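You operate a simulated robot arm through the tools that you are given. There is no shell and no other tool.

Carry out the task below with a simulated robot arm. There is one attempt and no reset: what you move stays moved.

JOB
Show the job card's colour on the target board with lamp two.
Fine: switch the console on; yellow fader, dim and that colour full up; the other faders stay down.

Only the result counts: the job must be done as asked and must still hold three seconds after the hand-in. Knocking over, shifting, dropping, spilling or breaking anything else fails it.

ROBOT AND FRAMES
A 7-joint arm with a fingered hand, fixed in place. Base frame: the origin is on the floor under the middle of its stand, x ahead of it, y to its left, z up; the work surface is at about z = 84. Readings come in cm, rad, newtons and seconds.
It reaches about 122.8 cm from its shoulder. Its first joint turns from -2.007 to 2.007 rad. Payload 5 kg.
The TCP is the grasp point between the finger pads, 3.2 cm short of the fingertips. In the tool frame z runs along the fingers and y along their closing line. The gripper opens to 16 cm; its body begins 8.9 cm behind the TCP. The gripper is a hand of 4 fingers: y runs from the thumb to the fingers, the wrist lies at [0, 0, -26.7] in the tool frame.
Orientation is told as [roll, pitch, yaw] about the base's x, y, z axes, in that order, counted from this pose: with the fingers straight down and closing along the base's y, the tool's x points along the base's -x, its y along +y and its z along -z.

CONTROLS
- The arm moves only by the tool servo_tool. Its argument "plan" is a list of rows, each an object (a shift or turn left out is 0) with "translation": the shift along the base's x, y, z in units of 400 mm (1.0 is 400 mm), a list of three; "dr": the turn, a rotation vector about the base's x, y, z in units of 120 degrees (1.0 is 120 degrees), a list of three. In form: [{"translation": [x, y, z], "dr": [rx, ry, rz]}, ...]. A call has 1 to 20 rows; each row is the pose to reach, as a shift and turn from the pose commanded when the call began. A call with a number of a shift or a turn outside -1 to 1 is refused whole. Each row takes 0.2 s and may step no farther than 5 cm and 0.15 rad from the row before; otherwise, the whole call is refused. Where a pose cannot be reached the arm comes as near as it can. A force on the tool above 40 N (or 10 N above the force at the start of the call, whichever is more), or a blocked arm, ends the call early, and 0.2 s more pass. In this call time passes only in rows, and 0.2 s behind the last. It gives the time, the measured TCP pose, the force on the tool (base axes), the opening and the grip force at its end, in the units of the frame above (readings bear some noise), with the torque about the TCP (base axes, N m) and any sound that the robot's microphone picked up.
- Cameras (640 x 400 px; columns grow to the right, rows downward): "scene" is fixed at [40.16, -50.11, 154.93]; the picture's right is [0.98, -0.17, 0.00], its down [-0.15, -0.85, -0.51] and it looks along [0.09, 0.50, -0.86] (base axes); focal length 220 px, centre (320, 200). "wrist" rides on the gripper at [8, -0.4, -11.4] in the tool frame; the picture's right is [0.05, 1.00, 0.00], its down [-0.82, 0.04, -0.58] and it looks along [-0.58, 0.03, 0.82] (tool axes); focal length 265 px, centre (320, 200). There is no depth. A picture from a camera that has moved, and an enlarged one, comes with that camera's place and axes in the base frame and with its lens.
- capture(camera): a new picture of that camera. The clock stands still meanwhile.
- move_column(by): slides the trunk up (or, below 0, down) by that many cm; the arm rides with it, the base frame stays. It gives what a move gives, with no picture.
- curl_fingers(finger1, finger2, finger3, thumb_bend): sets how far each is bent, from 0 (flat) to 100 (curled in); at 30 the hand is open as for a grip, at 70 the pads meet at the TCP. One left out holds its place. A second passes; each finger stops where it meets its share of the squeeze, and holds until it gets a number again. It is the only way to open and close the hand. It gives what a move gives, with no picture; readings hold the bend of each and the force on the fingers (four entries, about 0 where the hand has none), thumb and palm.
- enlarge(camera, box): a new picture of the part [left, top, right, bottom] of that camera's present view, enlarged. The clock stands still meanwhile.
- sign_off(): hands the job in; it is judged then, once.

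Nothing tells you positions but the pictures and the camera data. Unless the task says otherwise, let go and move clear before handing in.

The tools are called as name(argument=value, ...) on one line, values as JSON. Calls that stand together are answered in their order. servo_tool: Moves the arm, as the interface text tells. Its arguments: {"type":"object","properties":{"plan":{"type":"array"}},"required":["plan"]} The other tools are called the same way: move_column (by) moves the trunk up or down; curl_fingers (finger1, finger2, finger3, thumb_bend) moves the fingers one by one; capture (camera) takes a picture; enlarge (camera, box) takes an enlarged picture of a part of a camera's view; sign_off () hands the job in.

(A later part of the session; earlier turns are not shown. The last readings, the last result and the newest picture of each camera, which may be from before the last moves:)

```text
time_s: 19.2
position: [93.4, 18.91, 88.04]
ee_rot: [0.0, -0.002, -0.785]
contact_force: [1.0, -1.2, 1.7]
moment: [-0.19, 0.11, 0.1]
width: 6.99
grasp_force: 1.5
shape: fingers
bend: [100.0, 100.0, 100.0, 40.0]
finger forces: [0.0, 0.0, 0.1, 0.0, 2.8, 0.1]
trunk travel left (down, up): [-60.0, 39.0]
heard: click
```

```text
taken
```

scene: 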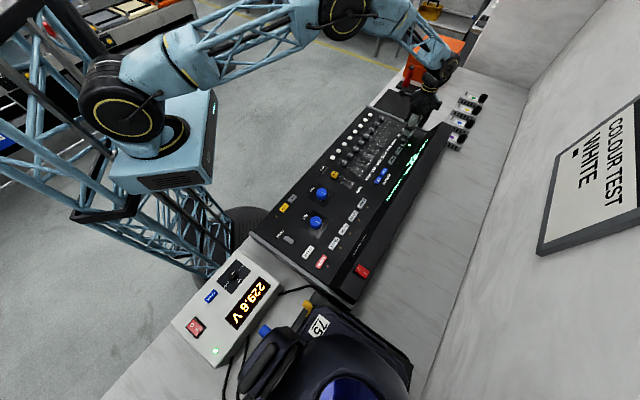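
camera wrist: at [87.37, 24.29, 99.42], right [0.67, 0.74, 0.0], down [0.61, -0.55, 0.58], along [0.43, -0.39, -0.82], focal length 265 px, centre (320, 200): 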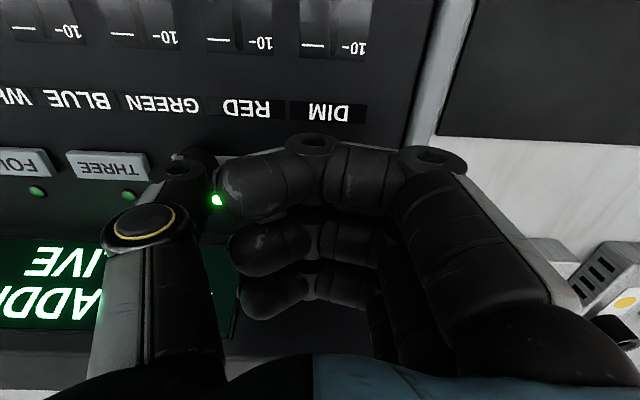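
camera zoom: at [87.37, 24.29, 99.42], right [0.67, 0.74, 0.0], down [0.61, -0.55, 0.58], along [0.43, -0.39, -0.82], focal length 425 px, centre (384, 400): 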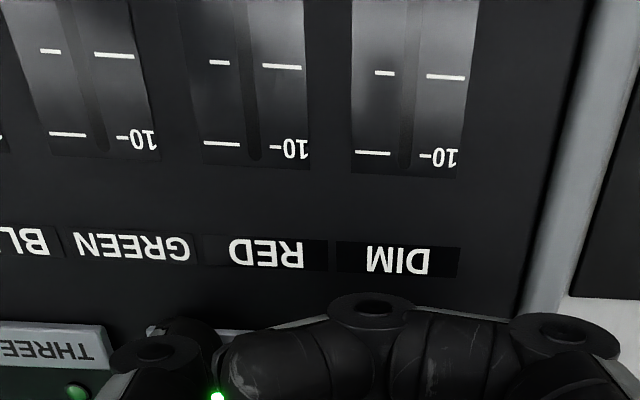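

That plan was refused because one step was too long. I'll repeat it with shorter steps.

servo_tool(plan=[{"translation": [0, 0, 0.05]}, {"translation": [0, 0, 0.15]}, {"translation": [0, 0, 0.25]}, {"translation": [0, 0, 0.35]}, {"translation": [-0.02, -0.08, 0.42]}, {"translation": [-0.04, -0.16, 0.49]}, {"translation": [-0.06, -0.24, 0.56]}, {"translation": [-0.075, -0.34, 0.6]}, {"translation": [-0.085, -0.42, 0.62]}])

capture(camera="wrist")

enlarge(camera="wrist", box=[80, 0, 480, 150])

capture(camera="scene")

```text
time_s: 21.2
position: [90.11, 2.07, 112.91]
ee_rot: [0.0, 0.001, -0.784]
contact_force: [0.7, 0.2, -0.1]
moment: [0.04, 0.01, -0.02]
width: 6.99
grasp_force: 0.1
shape: fingers
bend: [100.0, 100.0, 100.0, 40.0]
finger forces: [0.0, 0.1, 0.1, 0.0, 0.1, 0.0]
trunk travel left (down, up): [-60.0, 39.0]
```

```text
taken
camera wrist: at [84.15, 7.44, 124.27], right [0.67, 0.74, 0.0], down [0.61, -0.55, 0.58], along [0.43, -0.39, -0.82], focal length 265 px, centre (320, 200)
```

wrist: 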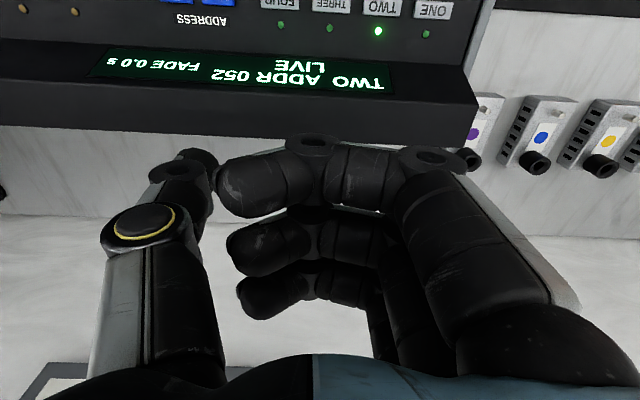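

```text
1.60 times, centred on (280, 75) of wrist
camera zoom: at [84.15, 7.44, 124.27], right [0.67, 0.74, 0.0], down [0.61, -0.55, 0.58], along [0.43, -0.39, -0.82], focal length 425 px, centre (384, 400)
```

zoom: 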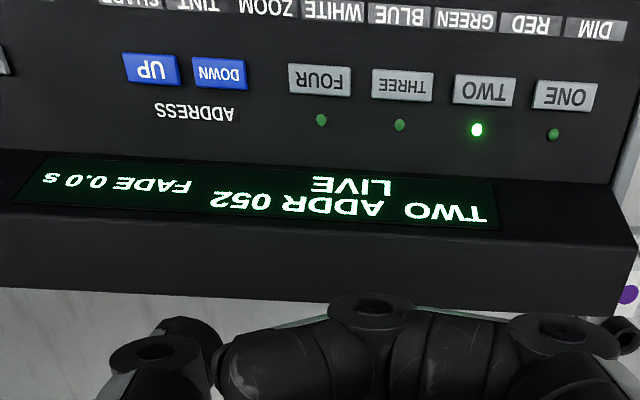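

```text
taken
```

scene: 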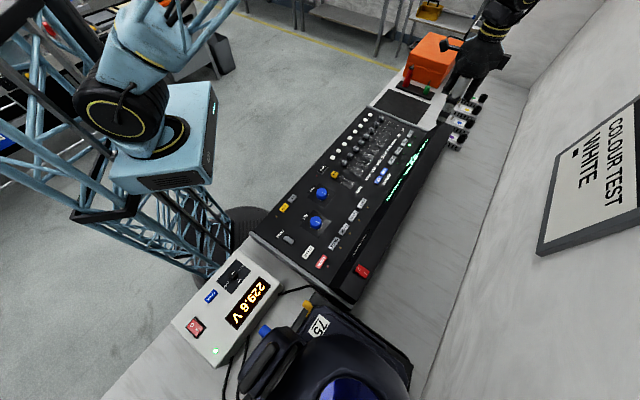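

The display reads "TWO ADDR 052 LIVE FADE 0.0 s". A "75" plate sits on the equipment at the right end, so I'll look at that unit more closely to see whether the address matters before touching the faders.

servo_tool(plan=[{"translation": [-0.04, -0.04, 0.08]}, {"translation": [-0.1, -0.1, 0.15]}, {"translation": [-0.17, -0.17, 0.2]}, {"translation": [-0.25, -0.25, 0.25]}, {"translation": [-0.33, -0.33, 0.3]}, {"translation": [-0.41, -0.41, 0.3]}, {"translation": [-0.49, -0.49, 0.3]}, {"translation": [-0.57, -0.57, 0.3]}, {"translation": [-0.65, -0.65, 0.3]}, {"translation": [-0.73, -0.73, 0.3]}, {"translation": [-0.81, -0.81, 0.3]}, {"translation": [-0.89, -0.89, 0.3]}, {"translation": [-0.97, -0.97, 0.3]}])

capture(camera="wrist")

enlarge(camera="scene", box=[230, 290, 420, 400])

```text
time_s: 24.0
position: [51.21, -36.66, 124.57]
ee_rot: [-0.001, -0.001, -0.784]
contact_force: [0.4, -0.8, -0.3]
moment: [0.02, 0.01, 0.02]
width: 7.0
grasp_force: 0.1
shape: fingers
bend: [100.0, 100.0, 100.0, 40.0]
finger forces: [0.1, 0.0, 0.0, 0.0, 0.0, 0.1]
trunk travel left (down, up): [-60.0, 39.0]
```

```text
taken
camera wrist: at [45.09, -31.42, 136.01], right [0.67, 0.74, 0.0], down [0.61, -0.55, 0.58], along [0.43, -0.39, -0.82], focal length 265 px, centre (320, 200)
```

wrist: 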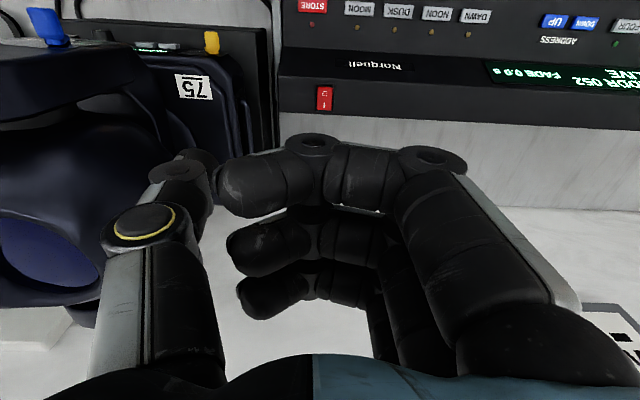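

```text
3.37 times, centred on (325, 345) of scene
camera zoom: at [40.16, -50.11, 154.93], right [0.98, -0.17, 0.0], down [-0.15, -0.85, -0.51], along [0.09, 0.5, -0.86], focal length 742 px, centre (303, -288)
```

zoom: 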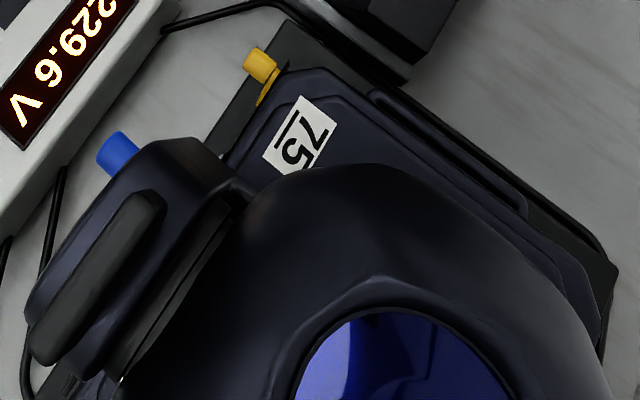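

The lamp has its own small panel with a lit display. I'll enlarge it.

enlarge(camera="wrist", box=[60, 10, 260, 110])

enlarge(camera="wrist", box=[100, 25, 220, 65])

```text
3.20 times, centred on (160, 60) of wrist
camera zoom: at [45.09, -31.42, 136.01], right [0.67, 0.74, 0.0], down [0.61, -0.55, 0.58], along [0.43, -0.39, -0.82], focal length 849 px, centre (832, 648)
```

zoom: 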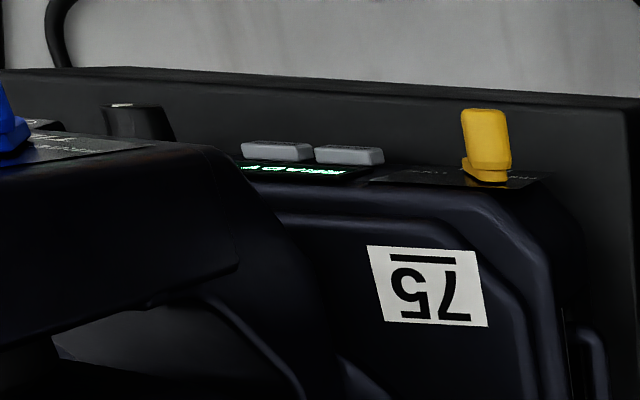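

```text
5.33 times, centred on (160, 45) of wrist
camera zoom: at [45.09, -31.42, 136.01], right [0.67, 0.74, 0.0], down [0.61, -0.55, 0.58], along [0.43, -0.39, -0.82], focal length 1416 px, centre (1173, 1027)
```

zoom: 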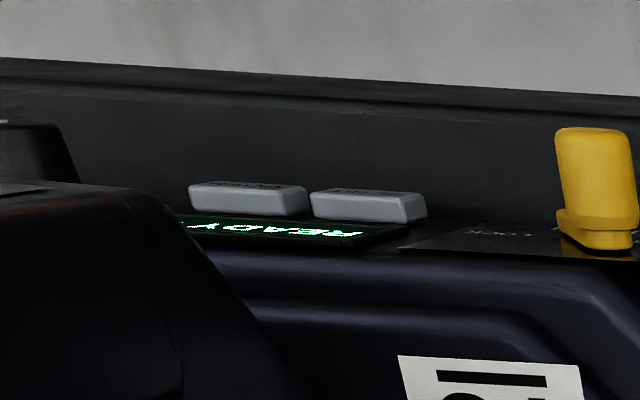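

The lamp's display shows "READY" plus something cut off. I'll open the fingers to clear the camera's view and move to look at the front of the lamp.

curl_fingers(finger1=30, finger2=30, finger3=30, thumb_bend=30)

servo_tool(plan=[{"translation": [-0.1, 0, 0], "dr": [0, 0, 0]}, {"translation": [-0.2, 0, 0], "dr": [0, 0, -0.03]}, {"translation": [-0.3, 0, 0], "dr": [0, 0, -0.06]}, {"translation": [-0.4, 0, 0], "dr": [0, 0, -0.09]}, {"translation": [-0.5, 0, 0], "dr": [0, 0, -0.12]}, {"translation": [-0.6, 0.02, 0], "dr": [0, 0, -0.15]}, {"translation": [-0.65, 0.03, 0], "dr": [0, 0, -0.167]}])

capture(camera="wrist")

capture(camera="scene")

```text
time_s: 25.0
position: [51.15, -36.87, 124.62]
ee_rot: [0.0, 0.0, -0.786]
contact_force: [-0.7, -0.9, 0.3]
moment: [0.02, 0.01, -0.02]
width: 17.02
grasp_force: 0.0
shape: fingers
bend: [30.0, 30.0, 30.0, 30.0]
finger forces: [0.0, 0.0, 0.0, 0.1, 0.1, 0.1]
trunk travel left (down, up): [-60.0, 39.0]
```

```text
time_s: 26.6
position: [25.13, -35.83, 124.7]
ee_rot: [0.0, -0.001, -1.137]
contact_force: [0.3, -0.7, -0.3]
moment: [0.02, 0.02, 0.02]
width: 17.03
grasp_force: 0.1
shape: fingers
bend: [30.0, 30.0, 30.0, 30.0]
finger forces: [0.0, 0.0, 0.0, 0.0, 0.0, 0.0]
trunk travel left (down, up): [-60.0, 39.0]
```

```text
taken
camera wrist: at [21.43, -28.67, 136.09], right [0.88, 0.47, 0.0], down [0.38, -0.72, 0.58], along [0.27, -0.51, -0.82], focal length 265 px, centre (320, 200)
```

wrist: 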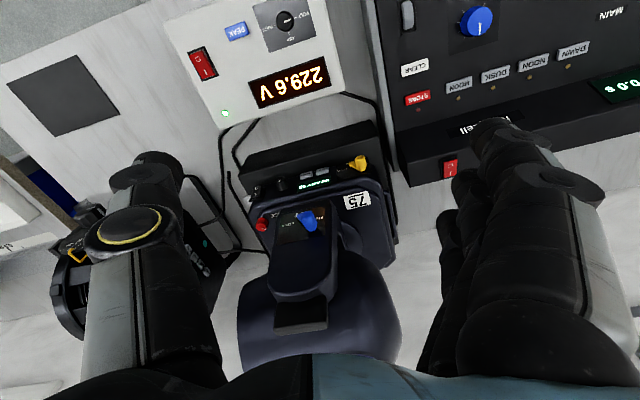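

```text
taken
```

scene: 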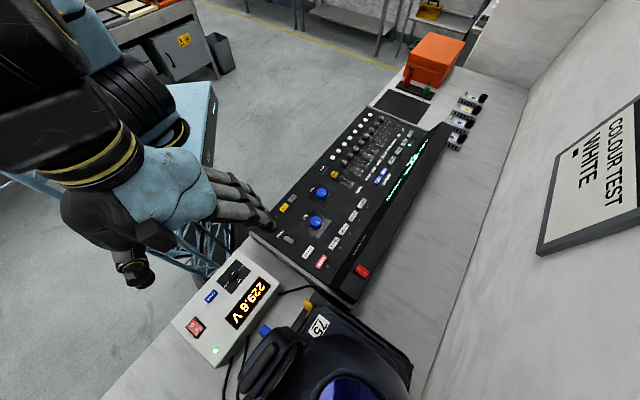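

Now I have a good view of the lamp's panel, and there's another device on the left. I'll enlarge both.

enlarge(camera="wrist", box=[230, 130, 400, 240])

enlarge(camera="wrist", box=[280, 155, 380, 205])

enlarge(camera="wrist", box=[0, 140, 260, 380])

```text
3.64 times, centred on (315, 185) of wrist
camera zoom: at [21.43, -28.67, 136.09], right [0.88, 0.47, 0.0], down [0.38, -0.72, 0.58], along [0.27, -0.51, -0.82], focal length 965 px, centre (338, 254)
```

zoom: 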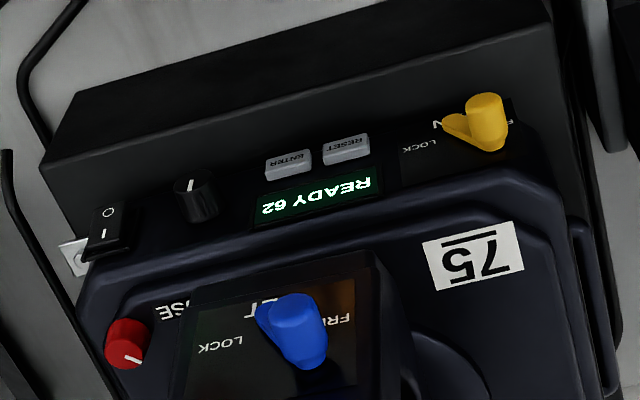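

```text
6.40 times, centred on (330, 180) of wrist
camera zoom: at [21.43, -28.67, 136.09], right [0.88, 0.47, 0.0], down [0.38, -0.72, 0.58], along [0.27, -0.51, -0.82], focal length 1699 px, centre (256, 328)
```

zoom: 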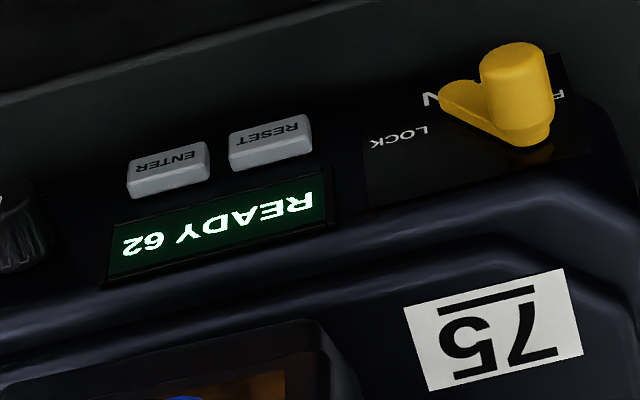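

```text
1.67 times, centred on (130, 260) of wrist
camera zoom: at [21.43, -28.67, 136.09], right [0.88, 0.47, 0.0], down [0.38, -0.72, 0.58], along [0.27, -0.51, -0.82], focal length 442 px, centre (637, 100)
```

zoom: 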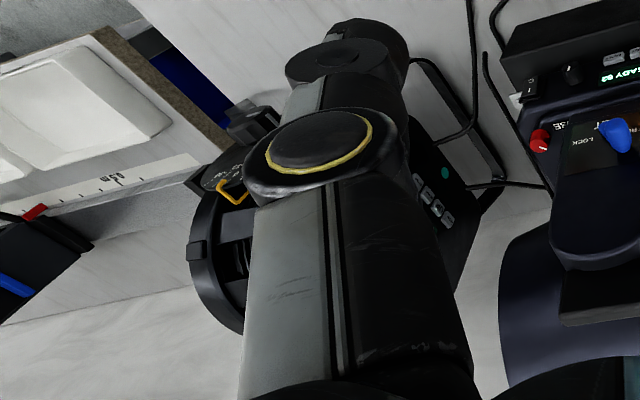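

The lamp's display shows "READY 62" or "52", upside down to me. I'll zoom in further on it and the plate.

enlarge(camera="wrist", box=[295, 170, 345, 200])

enlarge(camera="wrist", box=[240, 170, 330, 240])

enlarge(camera="wrist", box=[160, 0, 380, 130])

```text
12.80 times, centred on (320, 185) of wrist
camera zoom: at [21.43, -28.67, 136.09], right [0.88, 0.47, 0.0], down [0.38, -0.72, 0.58], along [0.27, -0.51, -0.82], focal length 3397 px, centre (320, 392)
```

zoom: 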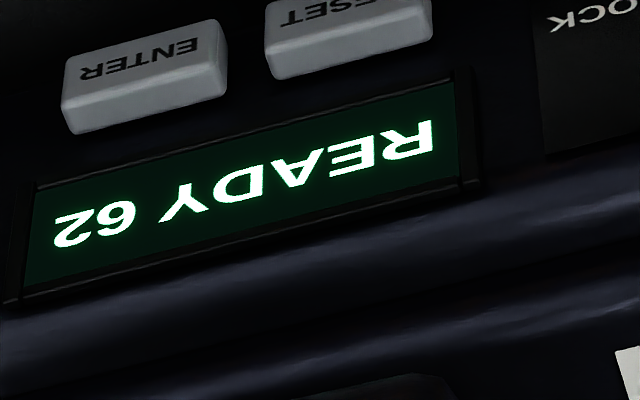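

```text
5.71 times, centred on (285, 205) of wrist
camera zoom: at [21.43, -28.67, 136.09], right [0.88, 0.47, 0.0], down [0.38, -0.72, 0.58], along [0.27, -0.51, -0.82], focal length 1517 px, centre (520, 171)
```

zoom: 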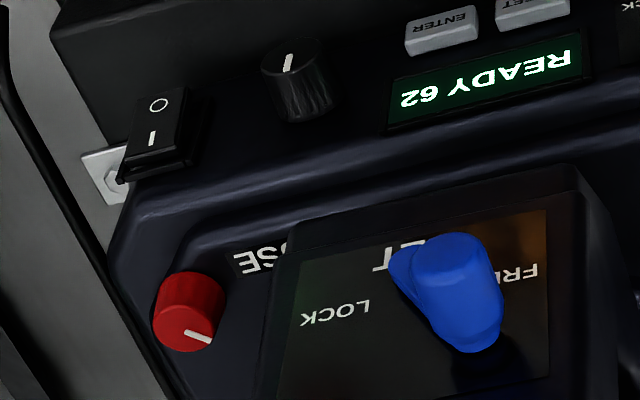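

```text
2.91 times, centred on (270, 65) of wrist
camera zoom: at [21.43, -28.67, 136.09], right [0.88, 0.47, 0.0], down [0.38, -0.72, 0.58], along [0.27, -0.51, -0.82], focal length 772 px, centre (466, 593)
```

zoom: 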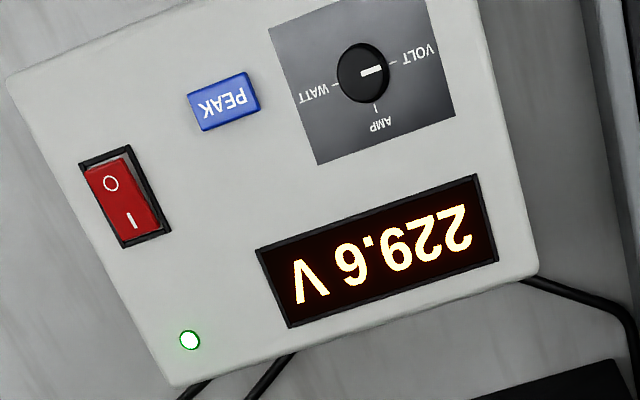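

The lamp's own panel shows "READY 62", while the console has lamp TWO on address 052, so that may matter. Before deciding, I'll tilt the hand up to look around for other lamps and the target board.

servo_tool(plan=[{"translation": [0.06, 0.0, 0.04], "dr": [-0.05, -0.0235, 0]}, {"translation": [0.12, 0.0, 0.08], "dr": [-0.1, -0.047, 0]}, {"translation": [0.18, 0.0, 0.12], "dr": [-0.15, -0.07, 0]}, {"translation": [0.24, 0.0, 0.16], "dr": [-0.2, -0.0935, 0]}, {"translation": [0.3, 0.0, 0.2], "dr": [-0.25, -0.117, 0]}, {"translation": [0.36, 0.0, 0.25], "dr": [-0.3, -0.14, 0]}])

capture(camera="wrist")

capture(camera="scene")

```text
time_s: 28.0
position: [39.56, -35.88, 134.0]
ee_rot: [-0.012, -0.675, -1.13]
contact_force: [-0.1, 0.8, 0.1]
moment: [-0.02, 0.01, 0.0]
width: 17.03
grasp_force: 0.1
shape: fingers
bend: [30.0, 30.0, 30.0, 30.0]
finger forces: [0.0, 0.0, 0.1, 0.0, 0.0, 0.1]
trunk travel left (down, up): [-60.0, 39.0]
```

```text
taken
camera wrist: at [33.65, -23.92, 137.75], right [0.89, 0.46, -0.04], down [0.16, -0.23, 0.96], along [0.43, -0.86, -0.27], focal length 265 px, centre (320, 200)
```

wrist: 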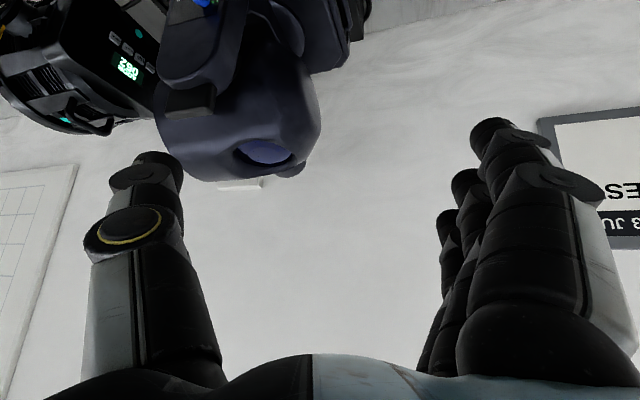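

```text
taken
```

scene: 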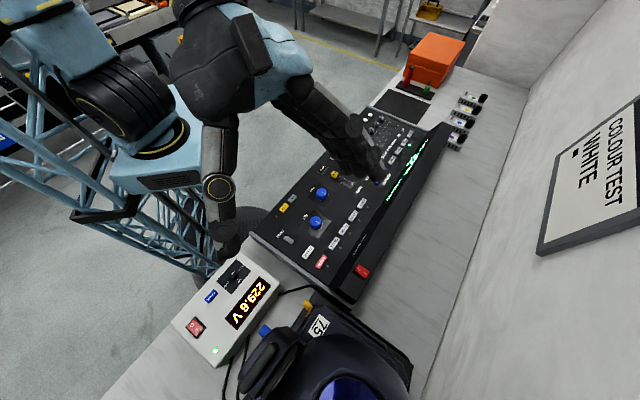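

The picture shows a white gridded board on the far left (probably the target board) and another device with a green readout. I'll enlarge these.

enlarge(camera="wrist", box=[0, 0, 200, 150])

enlarge(camera="wrist", box=[0, 140, 120, 400])

enlarge(camera="wrist", box=[140, 0, 400, 200])

```text
2.67 times, centred on (100, 75) of wrist
camera zoom: at [33.65, -23.92, 137.75], right [0.89, 0.46, -0.04], down [0.16, -0.23, 0.96], along [0.43, -0.86, -0.27], focal length 708 px, centre (907, 533)
```

zoom: 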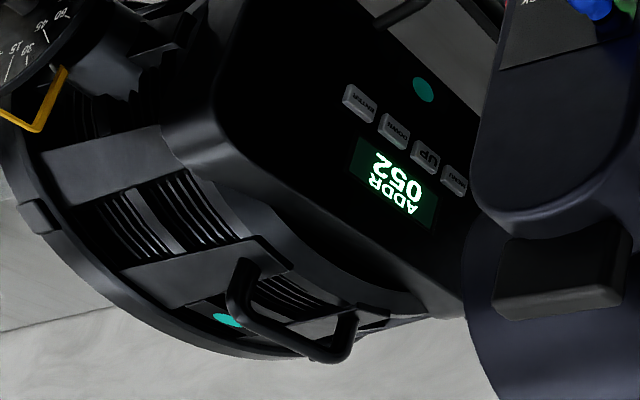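

```text
1.54 times, centred on (60, 270) of wrist
camera zoom: at [33.65, -23.92, 137.75], right [0.89, 0.46, -0.04], down [0.16, -0.23, 0.96], along [0.43, -0.86, -0.27], focal length 408 px, centre (720, 92)
```

zoom: 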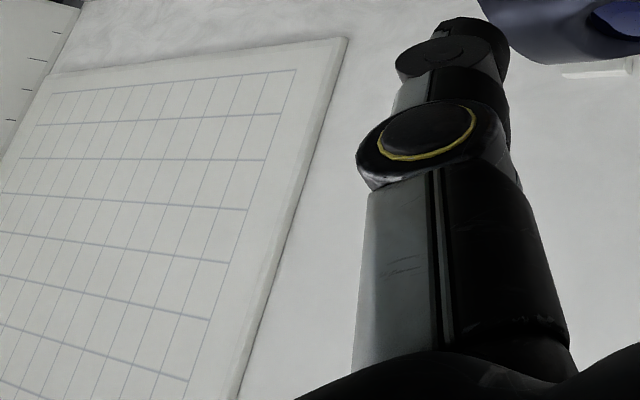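

```text
2.00 times, centred on (270, 100) of wrist
camera zoom: at [33.65, -23.92, 137.75], right [0.89, 0.46, -0.04], down [0.16, -0.23, 0.96], along [0.43, -0.86, -0.27], focal length 531 px, centre (420, 400)
```

zoom: 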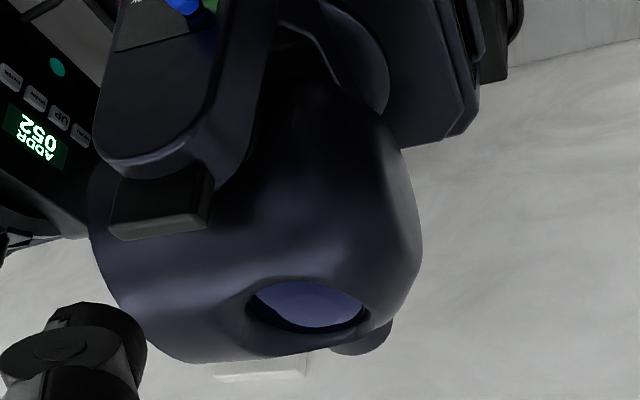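

The second lamp's display reads "ADDR 052", matching console lamp TWO, so no address change is needed. The gridded white board on the left wall is the target board. Next I'll go back to the vertical hand pose at 45° and head for the yellow MAIN fader.

servo_tool(plan=[{"translation": [0.022, 0.067, -0.025], "dr": [0.05, 0.0235, 0]}, {"translation": [0.045, 0.133, -0.05], "dr": [0.1, 0.047, 0]}, {"translation": [0.067, 0.2, -0.075], "dr": [0.15, 0.07, 0]}, {"translation": [0.09, 0.267, -0.1], "dr": [0.2, 0.0935, 0]}, {"translation": [0.112, 0.333, -0.125], "dr": [0.25, 0.117, 0]}, {"translation": [0.135, 0.4, -0.15], "dr": [0.3, 0.14, 0]}])

servo_tool(plan=[{"translation": [0.04, 0.089, -0.04], "dr": [0, 0, 0.021]}, {"translation": [0.08, 0.178, -0.08], "dr": [0, 0, 0.042]}, {"translation": [0.12, 0.266, -0.12], "dr": [0, 0, 0.063]}, {"translation": [0.16, 0.355, -0.16], "dr": [0, 0, 0.084]}, {"translation": [0.2, 0.444, -0.2], "dr": [0, 0, 0.105]}, {"translation": [0.24, 0.533, -0.24], "dr": [0, 0, 0.126]}, {"translation": [0.28, 0.621, -0.28], "dr": [0, 0, 0.147]}, {"translation": [0.322, 0.71, -0.32], "dr": [0, 0, 0.167]}])

capture(camera="wrist")

enlarge(camera="wrist", box=[180, 60, 460, 240])

```text
time_s: 29.4
position: [45.26, -19.25, 128.96]
ee_rot: [0.0, 0.001, -1.134]
contact_force: [0.3, 0.3, -0.7]
moment: [-0.01, 0.03, -0.01]
width: 17.01
grasp_force: 0.1
shape: fingers
bend: [30.0, 30.0, 30.0, 30.0]
finger forces: [0.0, 0.1, 0.1, 0.1, 0.0, 0.0]
trunk travel left (down, up): [-60.0, 39.0]
```

```text
time_s: 31.2
position: [57.74, 8.89, 115.83]
ee_rot: [-0.002, -0.001, -0.786]
contact_force: [0.9, 0.4, 0.3]
moment: [-0.01, 0.04, -0.04]
width: 17.02
grasp_force: 0.1
shape: fingers
bend: [30.0, 30.0, 30.0, 30.0]
finger forces: [0.0, 0.0, 0.0, 0.1, 0.0, 0.0]
trunk travel left (down, up): [-60.0, 39.0]
```

```text
taken
camera wrist: at [51.7, 14.32, 127.22], right [0.67, 0.74, 0.0], down [0.61, -0.55, 0.58], along [0.43, -0.39, -0.82], focal length 265 px, centre (320, 200)
```

wrist: 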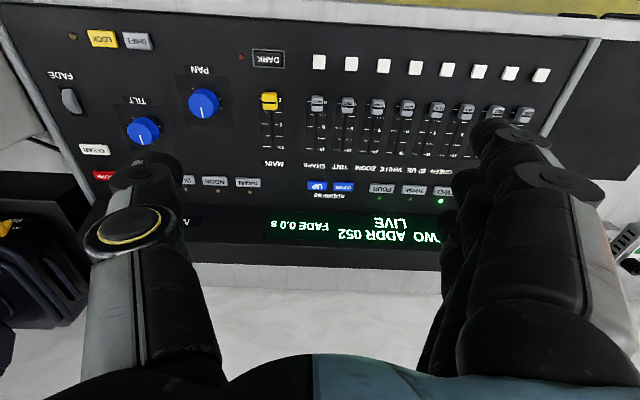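

```text
2.22 times, centred on (320, 150) of wrist
camera zoom: at [51.7, 14.32, 127.22], right [0.67, 0.74, 0.0], down [0.61, -0.55, 0.58], along [0.43, -0.39, -0.82], focal length 590 px, centre (320, 311)
```

zoom: 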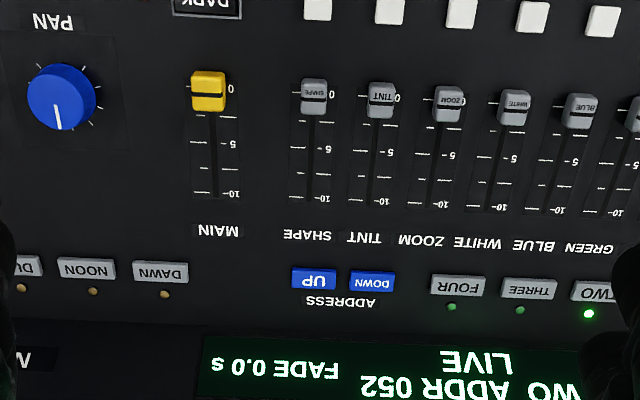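

I have a clear view of the panel: MAIN cap at about (54.7, 1.1), its slot end about 8 cm further from the robot, and the DARK key just on the robot's side. I'll curl the fingers again and bring the thumb into the gap between DARK and the MAIN cap.

curl_fingers(finger1=100, finger2=100, finger3=100, thumb_bend=40)

servo_tool(plan=[{"translation": [0, -0.02, -0.1]}, {"translation": [0, -0.02, -0.2]}, {"translation": [0, -0.02, -0.3]}, {"translation": [0, -0.02, -0.4]}, {"translation": [0, -0.02, -0.5]}, {"translation": [0, -0.02, -0.58]}])

capture(camera="wrist")

enlarge(camera="scene", box=[290, 130, 400, 210])

capture(camera="scene")

```text
time_s: 32.2
position: [57.6, 8.9, 115.98]
ee_rot: [0.001, -0.001, -0.786]
contact_force: [-1.1, 0.9, 0.3]
moment: [-0.02, -0.01, 0.03]
width: 6.99
grasp_force: 0.0
shape: fingers
bend: [100.0, 100.0, 100.0, 40.0]
finger forces: [0.0, 0.1, 0.1, 0.0, 0.0, 0.1]
trunk travel left (down, up): [-60.0, 39.0]
```

```text
time_s: 33.6
position: [57.79, 7.93, 93.16]
ee_rot: [0.0, -0.001, -0.785]
contact_force: [-0.4, -0.1, 0.8]
moment: [0.01, 0.03, 0.0]
width: 6.94
grasp_force: 0.1
shape: fingers
bend: [100.0, 100.0, 100.0, 40.0]
finger forces: [0.0, 0.0, 0.1, 0.0, 0.1, 0.0]
trunk travel left (down, up): [-60.0, 39.0]
```

```text
taken
camera wrist: at [51.84, 13.34, 104.44], right [0.67, 0.74, 0.0], down [0.61, -0.55, 0.58], along [0.43, -0.39, -0.82], focal length 265 px, centre (320, 200)
```

wrist: 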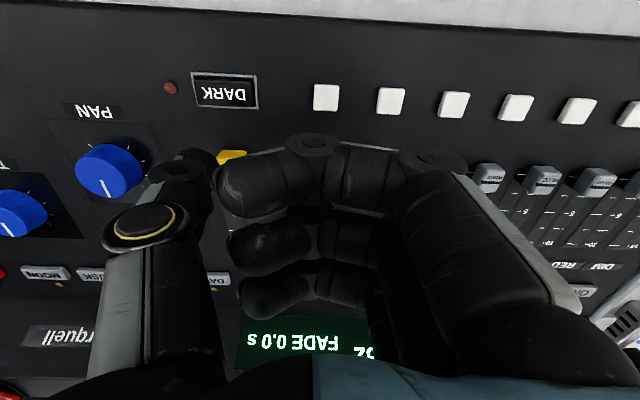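

```text
5.00 times, centred on (345, 170) of scene
camera zoom: at [40.16, -50.11, 154.93], right [0.98, -0.17, 0.0], down [-0.15, -0.85, -0.51], along [0.09, 0.5, -0.86], focal length 1102 px, centre (195, 350)
```

zoom: 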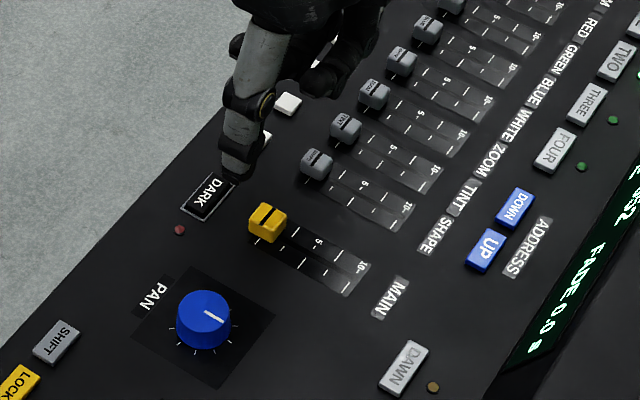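

```text
taken
```

scene: 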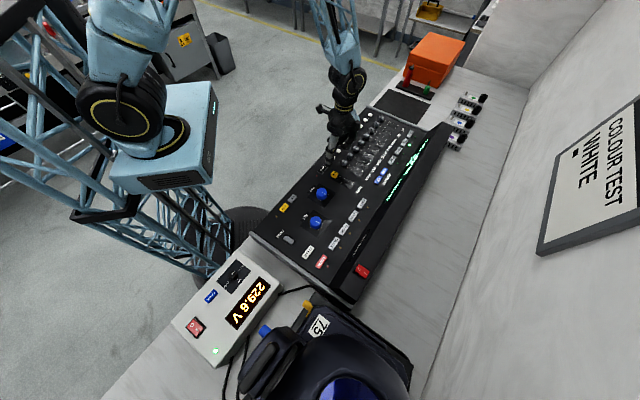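

The thumb is above the gap between DARK and the yellow cap. I'll make a small sideways correction and lower it most of the way, then check.

servo_tool(plan=[{"translation": [0.004, 0.006, -0.03]}, {"translation": [0.004, 0.006, -0.06]}, {"translation": [0.004, 0.006, -0.085]}, {"translation": [0.004, 0.006, -0.105]}])

enlarge(camera="scene", box=[305, 140, 375, 190])

enlarge(camera="wrist", box=[120, 40, 320, 220])

```text
time_s: 34.6
position: [57.96, 8.21, 88.59]
ee_rot: [0.0, 0.0, -0.785]
contact_force: [-0.6, -0.3, -0.3]
moment: [0.03, -0.05, 0.05]
width: 6.99
grasp_force: 0.1
shape: fingers
bend: [100.0, 100.0, 100.0, 40.0]
finger forces: [0.0, 0.1, 0.0, 0.0, 0.1, 0.0]
trunk travel left (down, up): [-60.0, 39.0]
```

```text
8.00 times, centred on (340, 165) of scene
camera zoom: at [40.16, -50.11, 154.93], right [0.98, -0.17, 0.0], down [-0.15, -0.85, -0.51], along [0.09, 0.5, -0.86], focal length 1763 px, centre (160, 480)
```

zoom: 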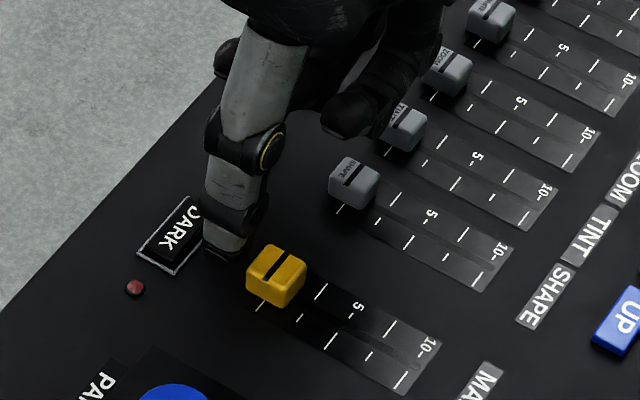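

```text
2.22 times, centred on (220, 130) of wrist
camera zoom: at [51.99, 13.63, 99.99], right [0.67, 0.74, 0.0], down [0.61, -0.55, 0.58], along [0.43, -0.39, -0.82], focal length 590 px, centre (542, 356)
```

zoom: 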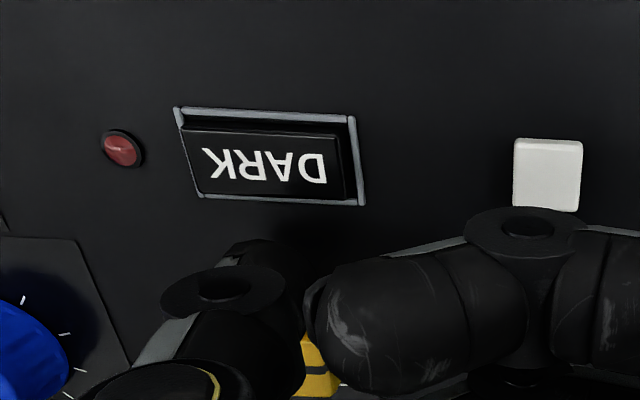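

The tip sits neatly between the DARK frame and the yellow cap, and the curled fingers clear the other caps. I'll lower it another 0.6 cm and start pushing away from the robot.

servo_tool(plan=[{"translation": [0, 0, -0.008]}, {"translation": [0, 0, -0.015]}])

servo_tool(plan=[{"translation": [0.009, -0.009, 0]}, {"translation": [0.018, -0.018, 0]}, {"translation": [0.027, -0.027, 0]}, {"translation": [0.036, -0.036, 0]}])

enlarge(camera="scene", box=[305, 140, 375, 190])

```text
time_s: 35.2
position: [58.09, 8.27, 87.92]
ee_rot: [-0.001, 0.001, -0.785]
contact_force: [0.0, -0.3, 0.2]
moment: [-0.04, -0.02, -0.01]
width: 7.01
grasp_force: 0.0
shape: fingers
bend: [100.0, 100.0, 100.0, 40.0]
finger forces: [0.0, 0.1, 0.0, 0.0, 0.1, 0.0]
trunk travel left (down, up): [-60.0, 39.0]
```

```text
time_s: 36.2
position: [59.52, 6.75, 88.03]
ee_rot: [0.001, 0.0, -0.785]
contact_force: [0.2, 0.0, -0.1]
moment: [0.0, 0.02, 0.0]
width: 6.98
grasp_force: 0.1
shape: fingers
bend: [100.0, 100.0, 100.0, 40.0]
finger forces: [0.0, 0.0, 0.0, 0.0, 0.1, 0.1]
trunk travel left (down, up): [-60.0, 39.0]
```

```text
8.00 times, centred on (340, 165) of scene
camera zoom: at [40.16, -50.11, 154.93], right [0.98, -0.17, 0.0], down [-0.15, -0.85, -0.51], along [0.09, 0.5, -0.86], focal length 1763 px, centre (160, 480)
```

zoom: 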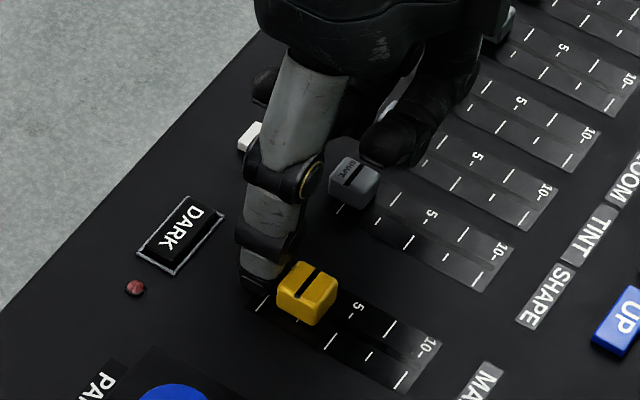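

The yellow cap is sliding with hardly any force. I'll keep pushing toward the 10 mark.

servo_tool(plan=[{"translation": [0.012, -0.012, 0]}, {"translation": [0.024, -0.024, 0]}, {"translation": [0.036, -0.036, 0]}, {"translation": [0.048, -0.048, 0]}, {"translation": [0.06, -0.06, 0]}, {"translation": [0.072, -0.072, 0]}, {"translation": [0.084, -0.084, 0]}, {"translation": [0.094, -0.094, 0]}])

enlarge(camera="scene", box=[315, 150, 385, 200])

```text
time_s: 38.0
position: [63.29, 3.13, 88.07]
ee_rot: [0.001, 0.0, -0.786]
contact_force: [-0.5, 0.0, -0.1]
moment: [0.04, 0.02, -0.02]
width: 6.99
grasp_force: 0.0
shape: fingers
bend: [100.0, 100.0, 100.0, 40.0]
finger forces: [0.1, 0.0, 0.0, 0.0, 0.2, 0.0]
trunk travel left (down, up): [-60.0, 39.0]
```

```text
8.00 times, centred on (350, 175) of scene
camera zoom: at [40.16, -50.11, 154.93], right [0.98, -0.17, 0.0], down [-0.15, -0.85, -0.51], along [0.09, 0.5, -0.86], focal length 1763 px, centre (80, 400)
```

zoom: 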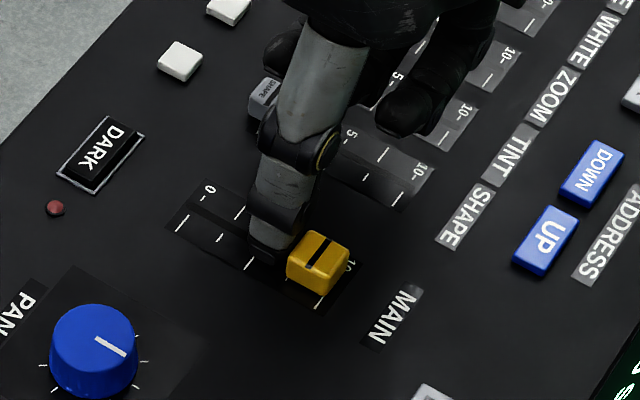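

The cap is almost at 10. I'll continue in fine steps to the end stop.

servo_tool(plan=[{"translation": [0.005, -0.005, 0]}, {"translation": [0.01, -0.01, 0]}])

enlarge(camera="scene", box=[315, 150, 385, 200])

```text
time_s: 38.6
position: [63.59, 2.48, 88.04]
ee_rot: [0.0, -0.001, -0.785]
contact_force: [-0.5, 0.9, -0.3]
moment: [-0.04, 0.0, -0.01]
width: 6.95
grasp_force: 0.1
shape: fingers
bend: [100.0, 100.0, 100.0, 40.0]
finger forces: [0.0, 0.0, 0.1, 0.0, 0.2, 0.0]
trunk travel left (down, up): [-60.0, 39.0]
```

```text
8.00 times, centred on (350, 175) of scene
camera zoom: at [40.16, -50.11, 154.93], right [0.98, -0.17, 0.0], down [-0.15, -0.85, -0.51], along [0.09, 0.5, -0.86], focal length 1763 px, centre (80, 400)
```

zoom: 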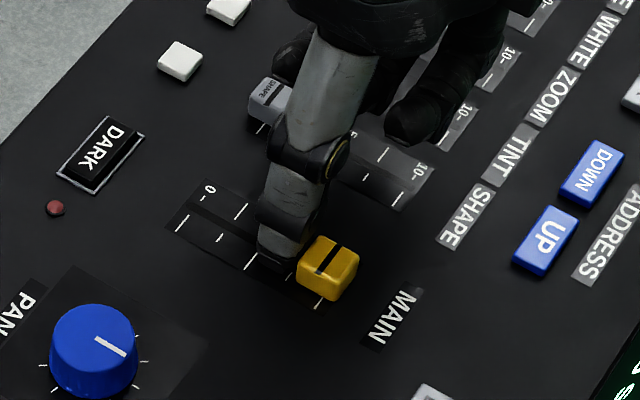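

servo_tool(plan=[{"translation": [0.004, -0.004, 0]}, {"translation": [0.008, -0.008, 0]}])

enlarge(camera="scene", box=[315, 150, 385, 200])

```text
time_s: 39.2
position: [63.9, 2.3, 88.07]
ee_rot: [-0.001, 0.0, -0.784]
contact_force: [-0.2, 0.9, -0.3]
moment: [0.03, 0.0, -0.05]
width: 6.96
grasp_force: 0.2
shape: fingers
bend: [100.0, 100.0, 100.0, 40.0]
finger forces: [0.0, 0.1, 0.1, 0.1, 0.3, 0.0]
trunk travel left (down, up): [-60.0, 39.0]
```

```text
8.00 times, centred on (350, 175) of scene
camera zoom: at [40.16, -50.11, 154.93], right [0.98, -0.17, 0.0], down [-0.15, -0.85, -0.51], along [0.09, 0.5, -0.86], focal length 1763 px, centre (80, 400)
```

zoom: 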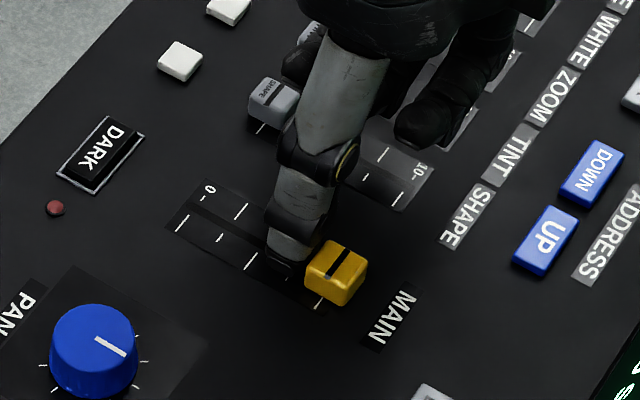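

The cap is now at about the 10 mark. I'll push a bit more until the stop is felt.

servo_tool(plan=[{"translation": [0.003, -0.003, 0]}, {"translation": [0.006, -0.006, 0]}])

enlarge(camera="scene", box=[315, 150, 385, 200])

```text
time_s: 39.8
position: [63.92, 2.09, 88.01]
ee_rot: [-0.001, 0.001, -0.786]
contact_force: [-3.5, 1.4, -0.3]
moment: [0.07, 0.05, -0.24]
width: 6.97
grasp_force: 1.9
shape: fingers
bend: [100.0, 100.0, 100.0, 40.0]
finger forces: [0.0, 0.0, 0.0, 0.0, 3.2, 0.1]
trunk travel left (down, up): [-60.0, 39.0]
```

```text
8.00 times, centred on (350, 175) of scene
camera zoom: at [40.16, -50.11, 154.93], right [0.98, -0.17, 0.0], down [-0.15, -0.85, -0.51], along [0.09, 0.5, -0.86], focal length 1763 px, centre (80, 400)
```

zoom: 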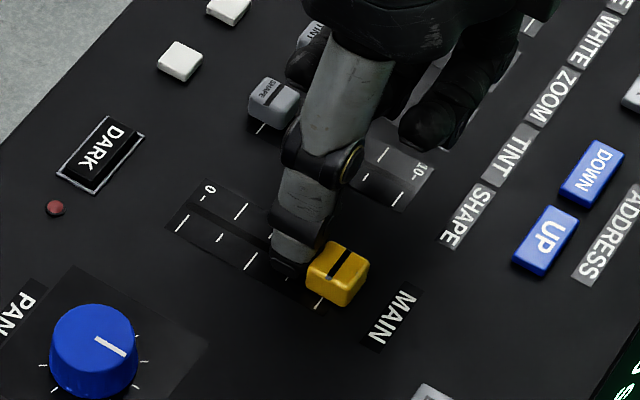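

A 3.5 N force suggests the stop has been reached. One more tiny push will confirm it.

servo_tool(plan=[{"translation": [0.003, -0.003, 0]}])

```text
time_s: 40.2
position: [64.24, 1.99, 87.97]
ee_rot: [-0.001, 0.001, -0.784]
contact_force: [-5.5, 4.9, 2.0]
moment: [0.03, 0.17, -0.52]
width: 6.95
grasp_force: 2.8
shape: fingers
bend: [100.0, 100.0, 100.0, 40.0]
finger forces: [0.0, 0.0, 0.1, 0.1, 7.1, 0.1]
trunk travel left (down, up): [-60.0, 39.0]
```

MAIN is at its end stop. I'll back off slightly, lift, and move over to the WHITE fader, staying high over the caps.

servo_tool(plan=[{"translation": [-0.018, 0.018, 0]}, {"translation": [-0.018, 0.018, 0.1]}, {"translation": [-0.018, 0.018, 0.2]}, {"translation": [0.032, 0.124, 0.2]}, {"translation": [0.083, 0.231, 0.2]}, {"translation": [0.134, 0.337, 0.2]}, {"translation": [0.184, 0.444, 0.2]}, {"translation": [0.235, 0.55, 0.2]}, {"translation": [0.235, 0.55, 0.12]}])

capture(camera="wrist")

enlarge(camera="scene", box=[320, 100, 430, 180])

```text
time_s: 42.2
position: [73.62, 24.24, 93.09]
ee_rot: [0.002, -0.001, -0.786]
contact_force: [0.1, 1.0, -0.2]
moment: [-0.03, 0.01, -0.01]
width: 6.97
grasp_force: 0.1
shape: fingers
bend: [100.0, 100.0, 100.0, 40.0]
finger forces: [0.1, 0.1, 0.0, 0.0, 0.0, 0.0]
trunk travel left (down, up): [-60.0, 39.0]
```

```text
taken
camera wrist: at [67.68, 29.6, 104.45], right [0.67, 0.74, 0.0], down [0.61, -0.55, 0.58], along [0.43, -0.39, -0.82], focal length 265 px, centre (320, 200)
```

wrist: 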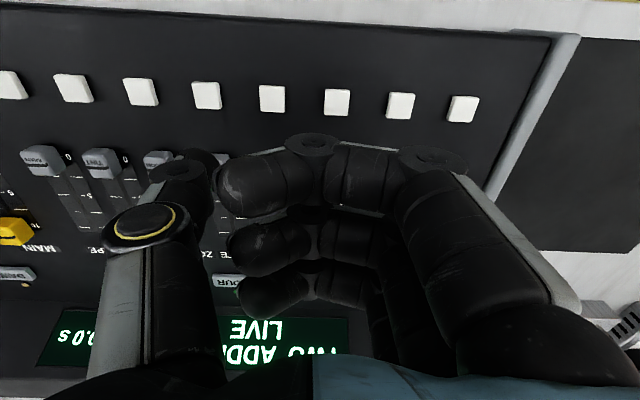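

```text
5.00 times, centred on (375, 140) of scene
camera zoom: at [40.16, -50.11, 154.93], right [0.98, -0.17, 0.0], down [-0.15, -0.85, -0.51], along [0.09, 0.5, -0.86], focal length 1102 px, centre (45, 500)
```

zoom: 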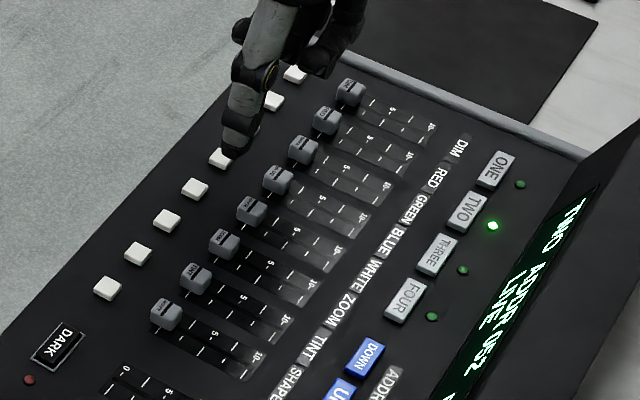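

The thumb is above the gap between WHITE's flash key and WHITE's cap (fourth cap from SHAPE). I'll lower it and check before pushing.

servo_tool(plan=[{"translation": [0, 0, -0.03]}, {"translation": [0, 0, -0.06]}, {"translation": [0, 0, -0.09]}, {"translation": [0, 0, -0.11]}])

enlarge(camera="scene", box=[340, 110, 410, 160])

enlarge(camera="wrist", box=[120, 40, 320, 220])

```text
time_s: 43.2
position: [73.61, 24.17, 88.31]
ee_rot: [-0.002, 0.001, -0.785]
contact_force: [0.4, 0.4, 0.0]
moment: [-0.01, 0.0, -0.01]
width: 6.97
grasp_force: 0.0
shape: fingers
bend: [100.0, 100.0, 100.0, 40.0]
finger forces: [0.0, 0.1, 0.1, 0.1, 0.0, 0.0]
trunk travel left (down, up): [-60.0, 39.0]
```

```text
8.00 times, centred on (375, 135) of scene
camera zoom: at [40.16, -50.11, 154.93], right [0.98, -0.17, 0.0], down [-0.15, -0.85, -0.51], along [0.09, 0.5, -0.86], focal length 1763 px, centre (-120, 720)
```

zoom: 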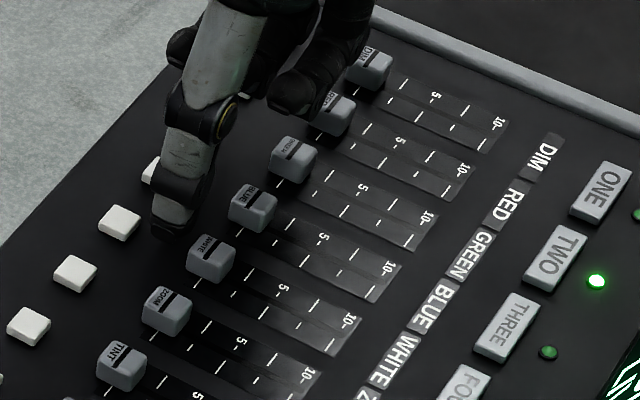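

```text
2.22 times, centred on (220, 130) of wrist
camera zoom: at [67.7, 29.56, 99.71], right [0.67, 0.74, 0.0], down [0.61, -0.55, 0.58], along [0.43, -0.39, -0.82], focal length 590 px, centre (542, 356)
```

zoom: 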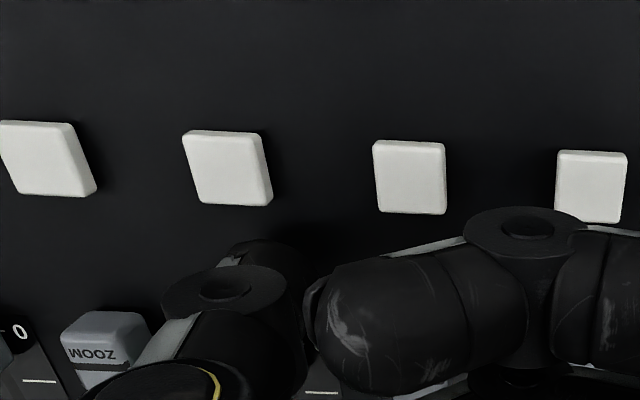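

The tip is in the gap on WHITE's row: flash key WHITE behind it, WHITE cap in front, BLUE and ZOOM either side clear. I'll lower slightly and start pushing.

servo_tool(plan=[{"translation": [0, 0, -0.008]}, {"translation": [0.009, -0.009, -0.008]}, {"translation": [0.018, -0.018, -0.008]}, {"translation": [0.027, -0.027, -0.008]}, {"translation": [0.036, -0.036, -0.008]}])

enlarge(camera="scene", box=[340, 110, 410, 160])

```text
time_s: 44.4
position: [75.17, 22.54, 88.28]
ee_rot: [-0.001, -0.001, -0.786]
contact_force: [0.0, 0.6, 0.2]
moment: [0.01, -0.02, 0.0]
width: 6.98
grasp_force: 0.3
shape: fingers
bend: [100.0, 100.0, 100.0, 40.0]
finger forces: [0.0, 0.0, 0.1, 0.0, 0.1, 0.0]
trunk travel left (down, up): [-60.0, 39.0]
```

```text
8.00 times, centred on (375, 135) of scene
camera zoom: at [40.16, -50.11, 154.93], right [0.98, -0.17, 0.0], down [-0.15, -0.85, -0.51], along [0.09, 0.5, -0.86], focal length 1763 px, centre (-120, 720)
```

zoom: 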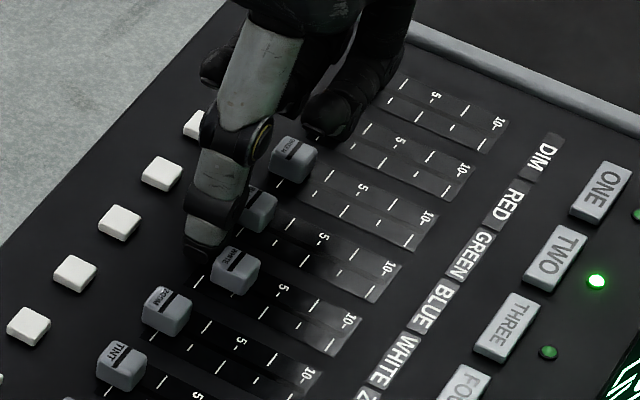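

WHITE is sliding and its neighbours stay put. I'll continue.

servo_tool(plan=[{"translation": [0.012, -0.012, 0]}, {"translation": [0.024, -0.024, 0]}, {"translation": [0.036, -0.036, 0]}, {"translation": [0.048, -0.048, 0]}, {"translation": [0.06, -0.06, 0]}, {"translation": [0.072, -0.072, 0]}, {"translation": [0.084, -0.084, 0]}, {"translation": [0.094, -0.094, 0]}, {"translation": [0.102, -0.102, 0]}])

enlarge(camera="scene", box=[340, 110, 410, 160])

```text
time_s: 46.4
position: [79.28, 18.53, 88.17]
ee_rot: [-0.001, 0.001, -0.784]
contact_force: [-0.4, -0.1, 0.2]
moment: [0.0, 0.03, -0.02]
width: 7.01
grasp_force: 0.6
shape: fingers
bend: [100.0, 100.0, 100.0, 40.0]
finger forces: [0.0, 0.1, 0.0, 0.0, 0.2, 0.0]
trunk travel left (down, up): [-60.0, 39.0]
```

```text
8.00 times, centred on (375, 135) of scene
camera zoom: at [40.16, -50.11, 154.93], right [0.98, -0.17, 0.0], down [-0.15, -0.85, -0.51], along [0.09, 0.5, -0.86], focal length 1763 px, centre (-120, 720)
```

zoom: 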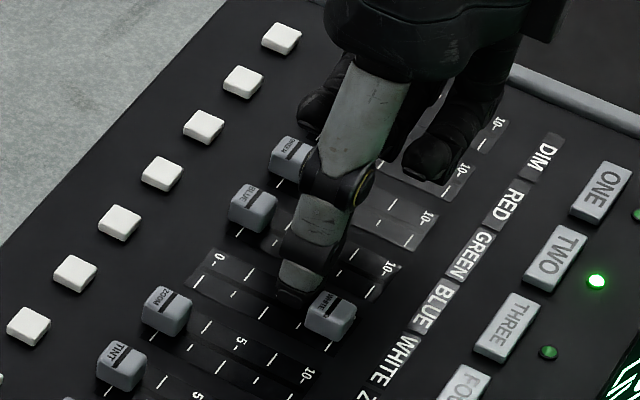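

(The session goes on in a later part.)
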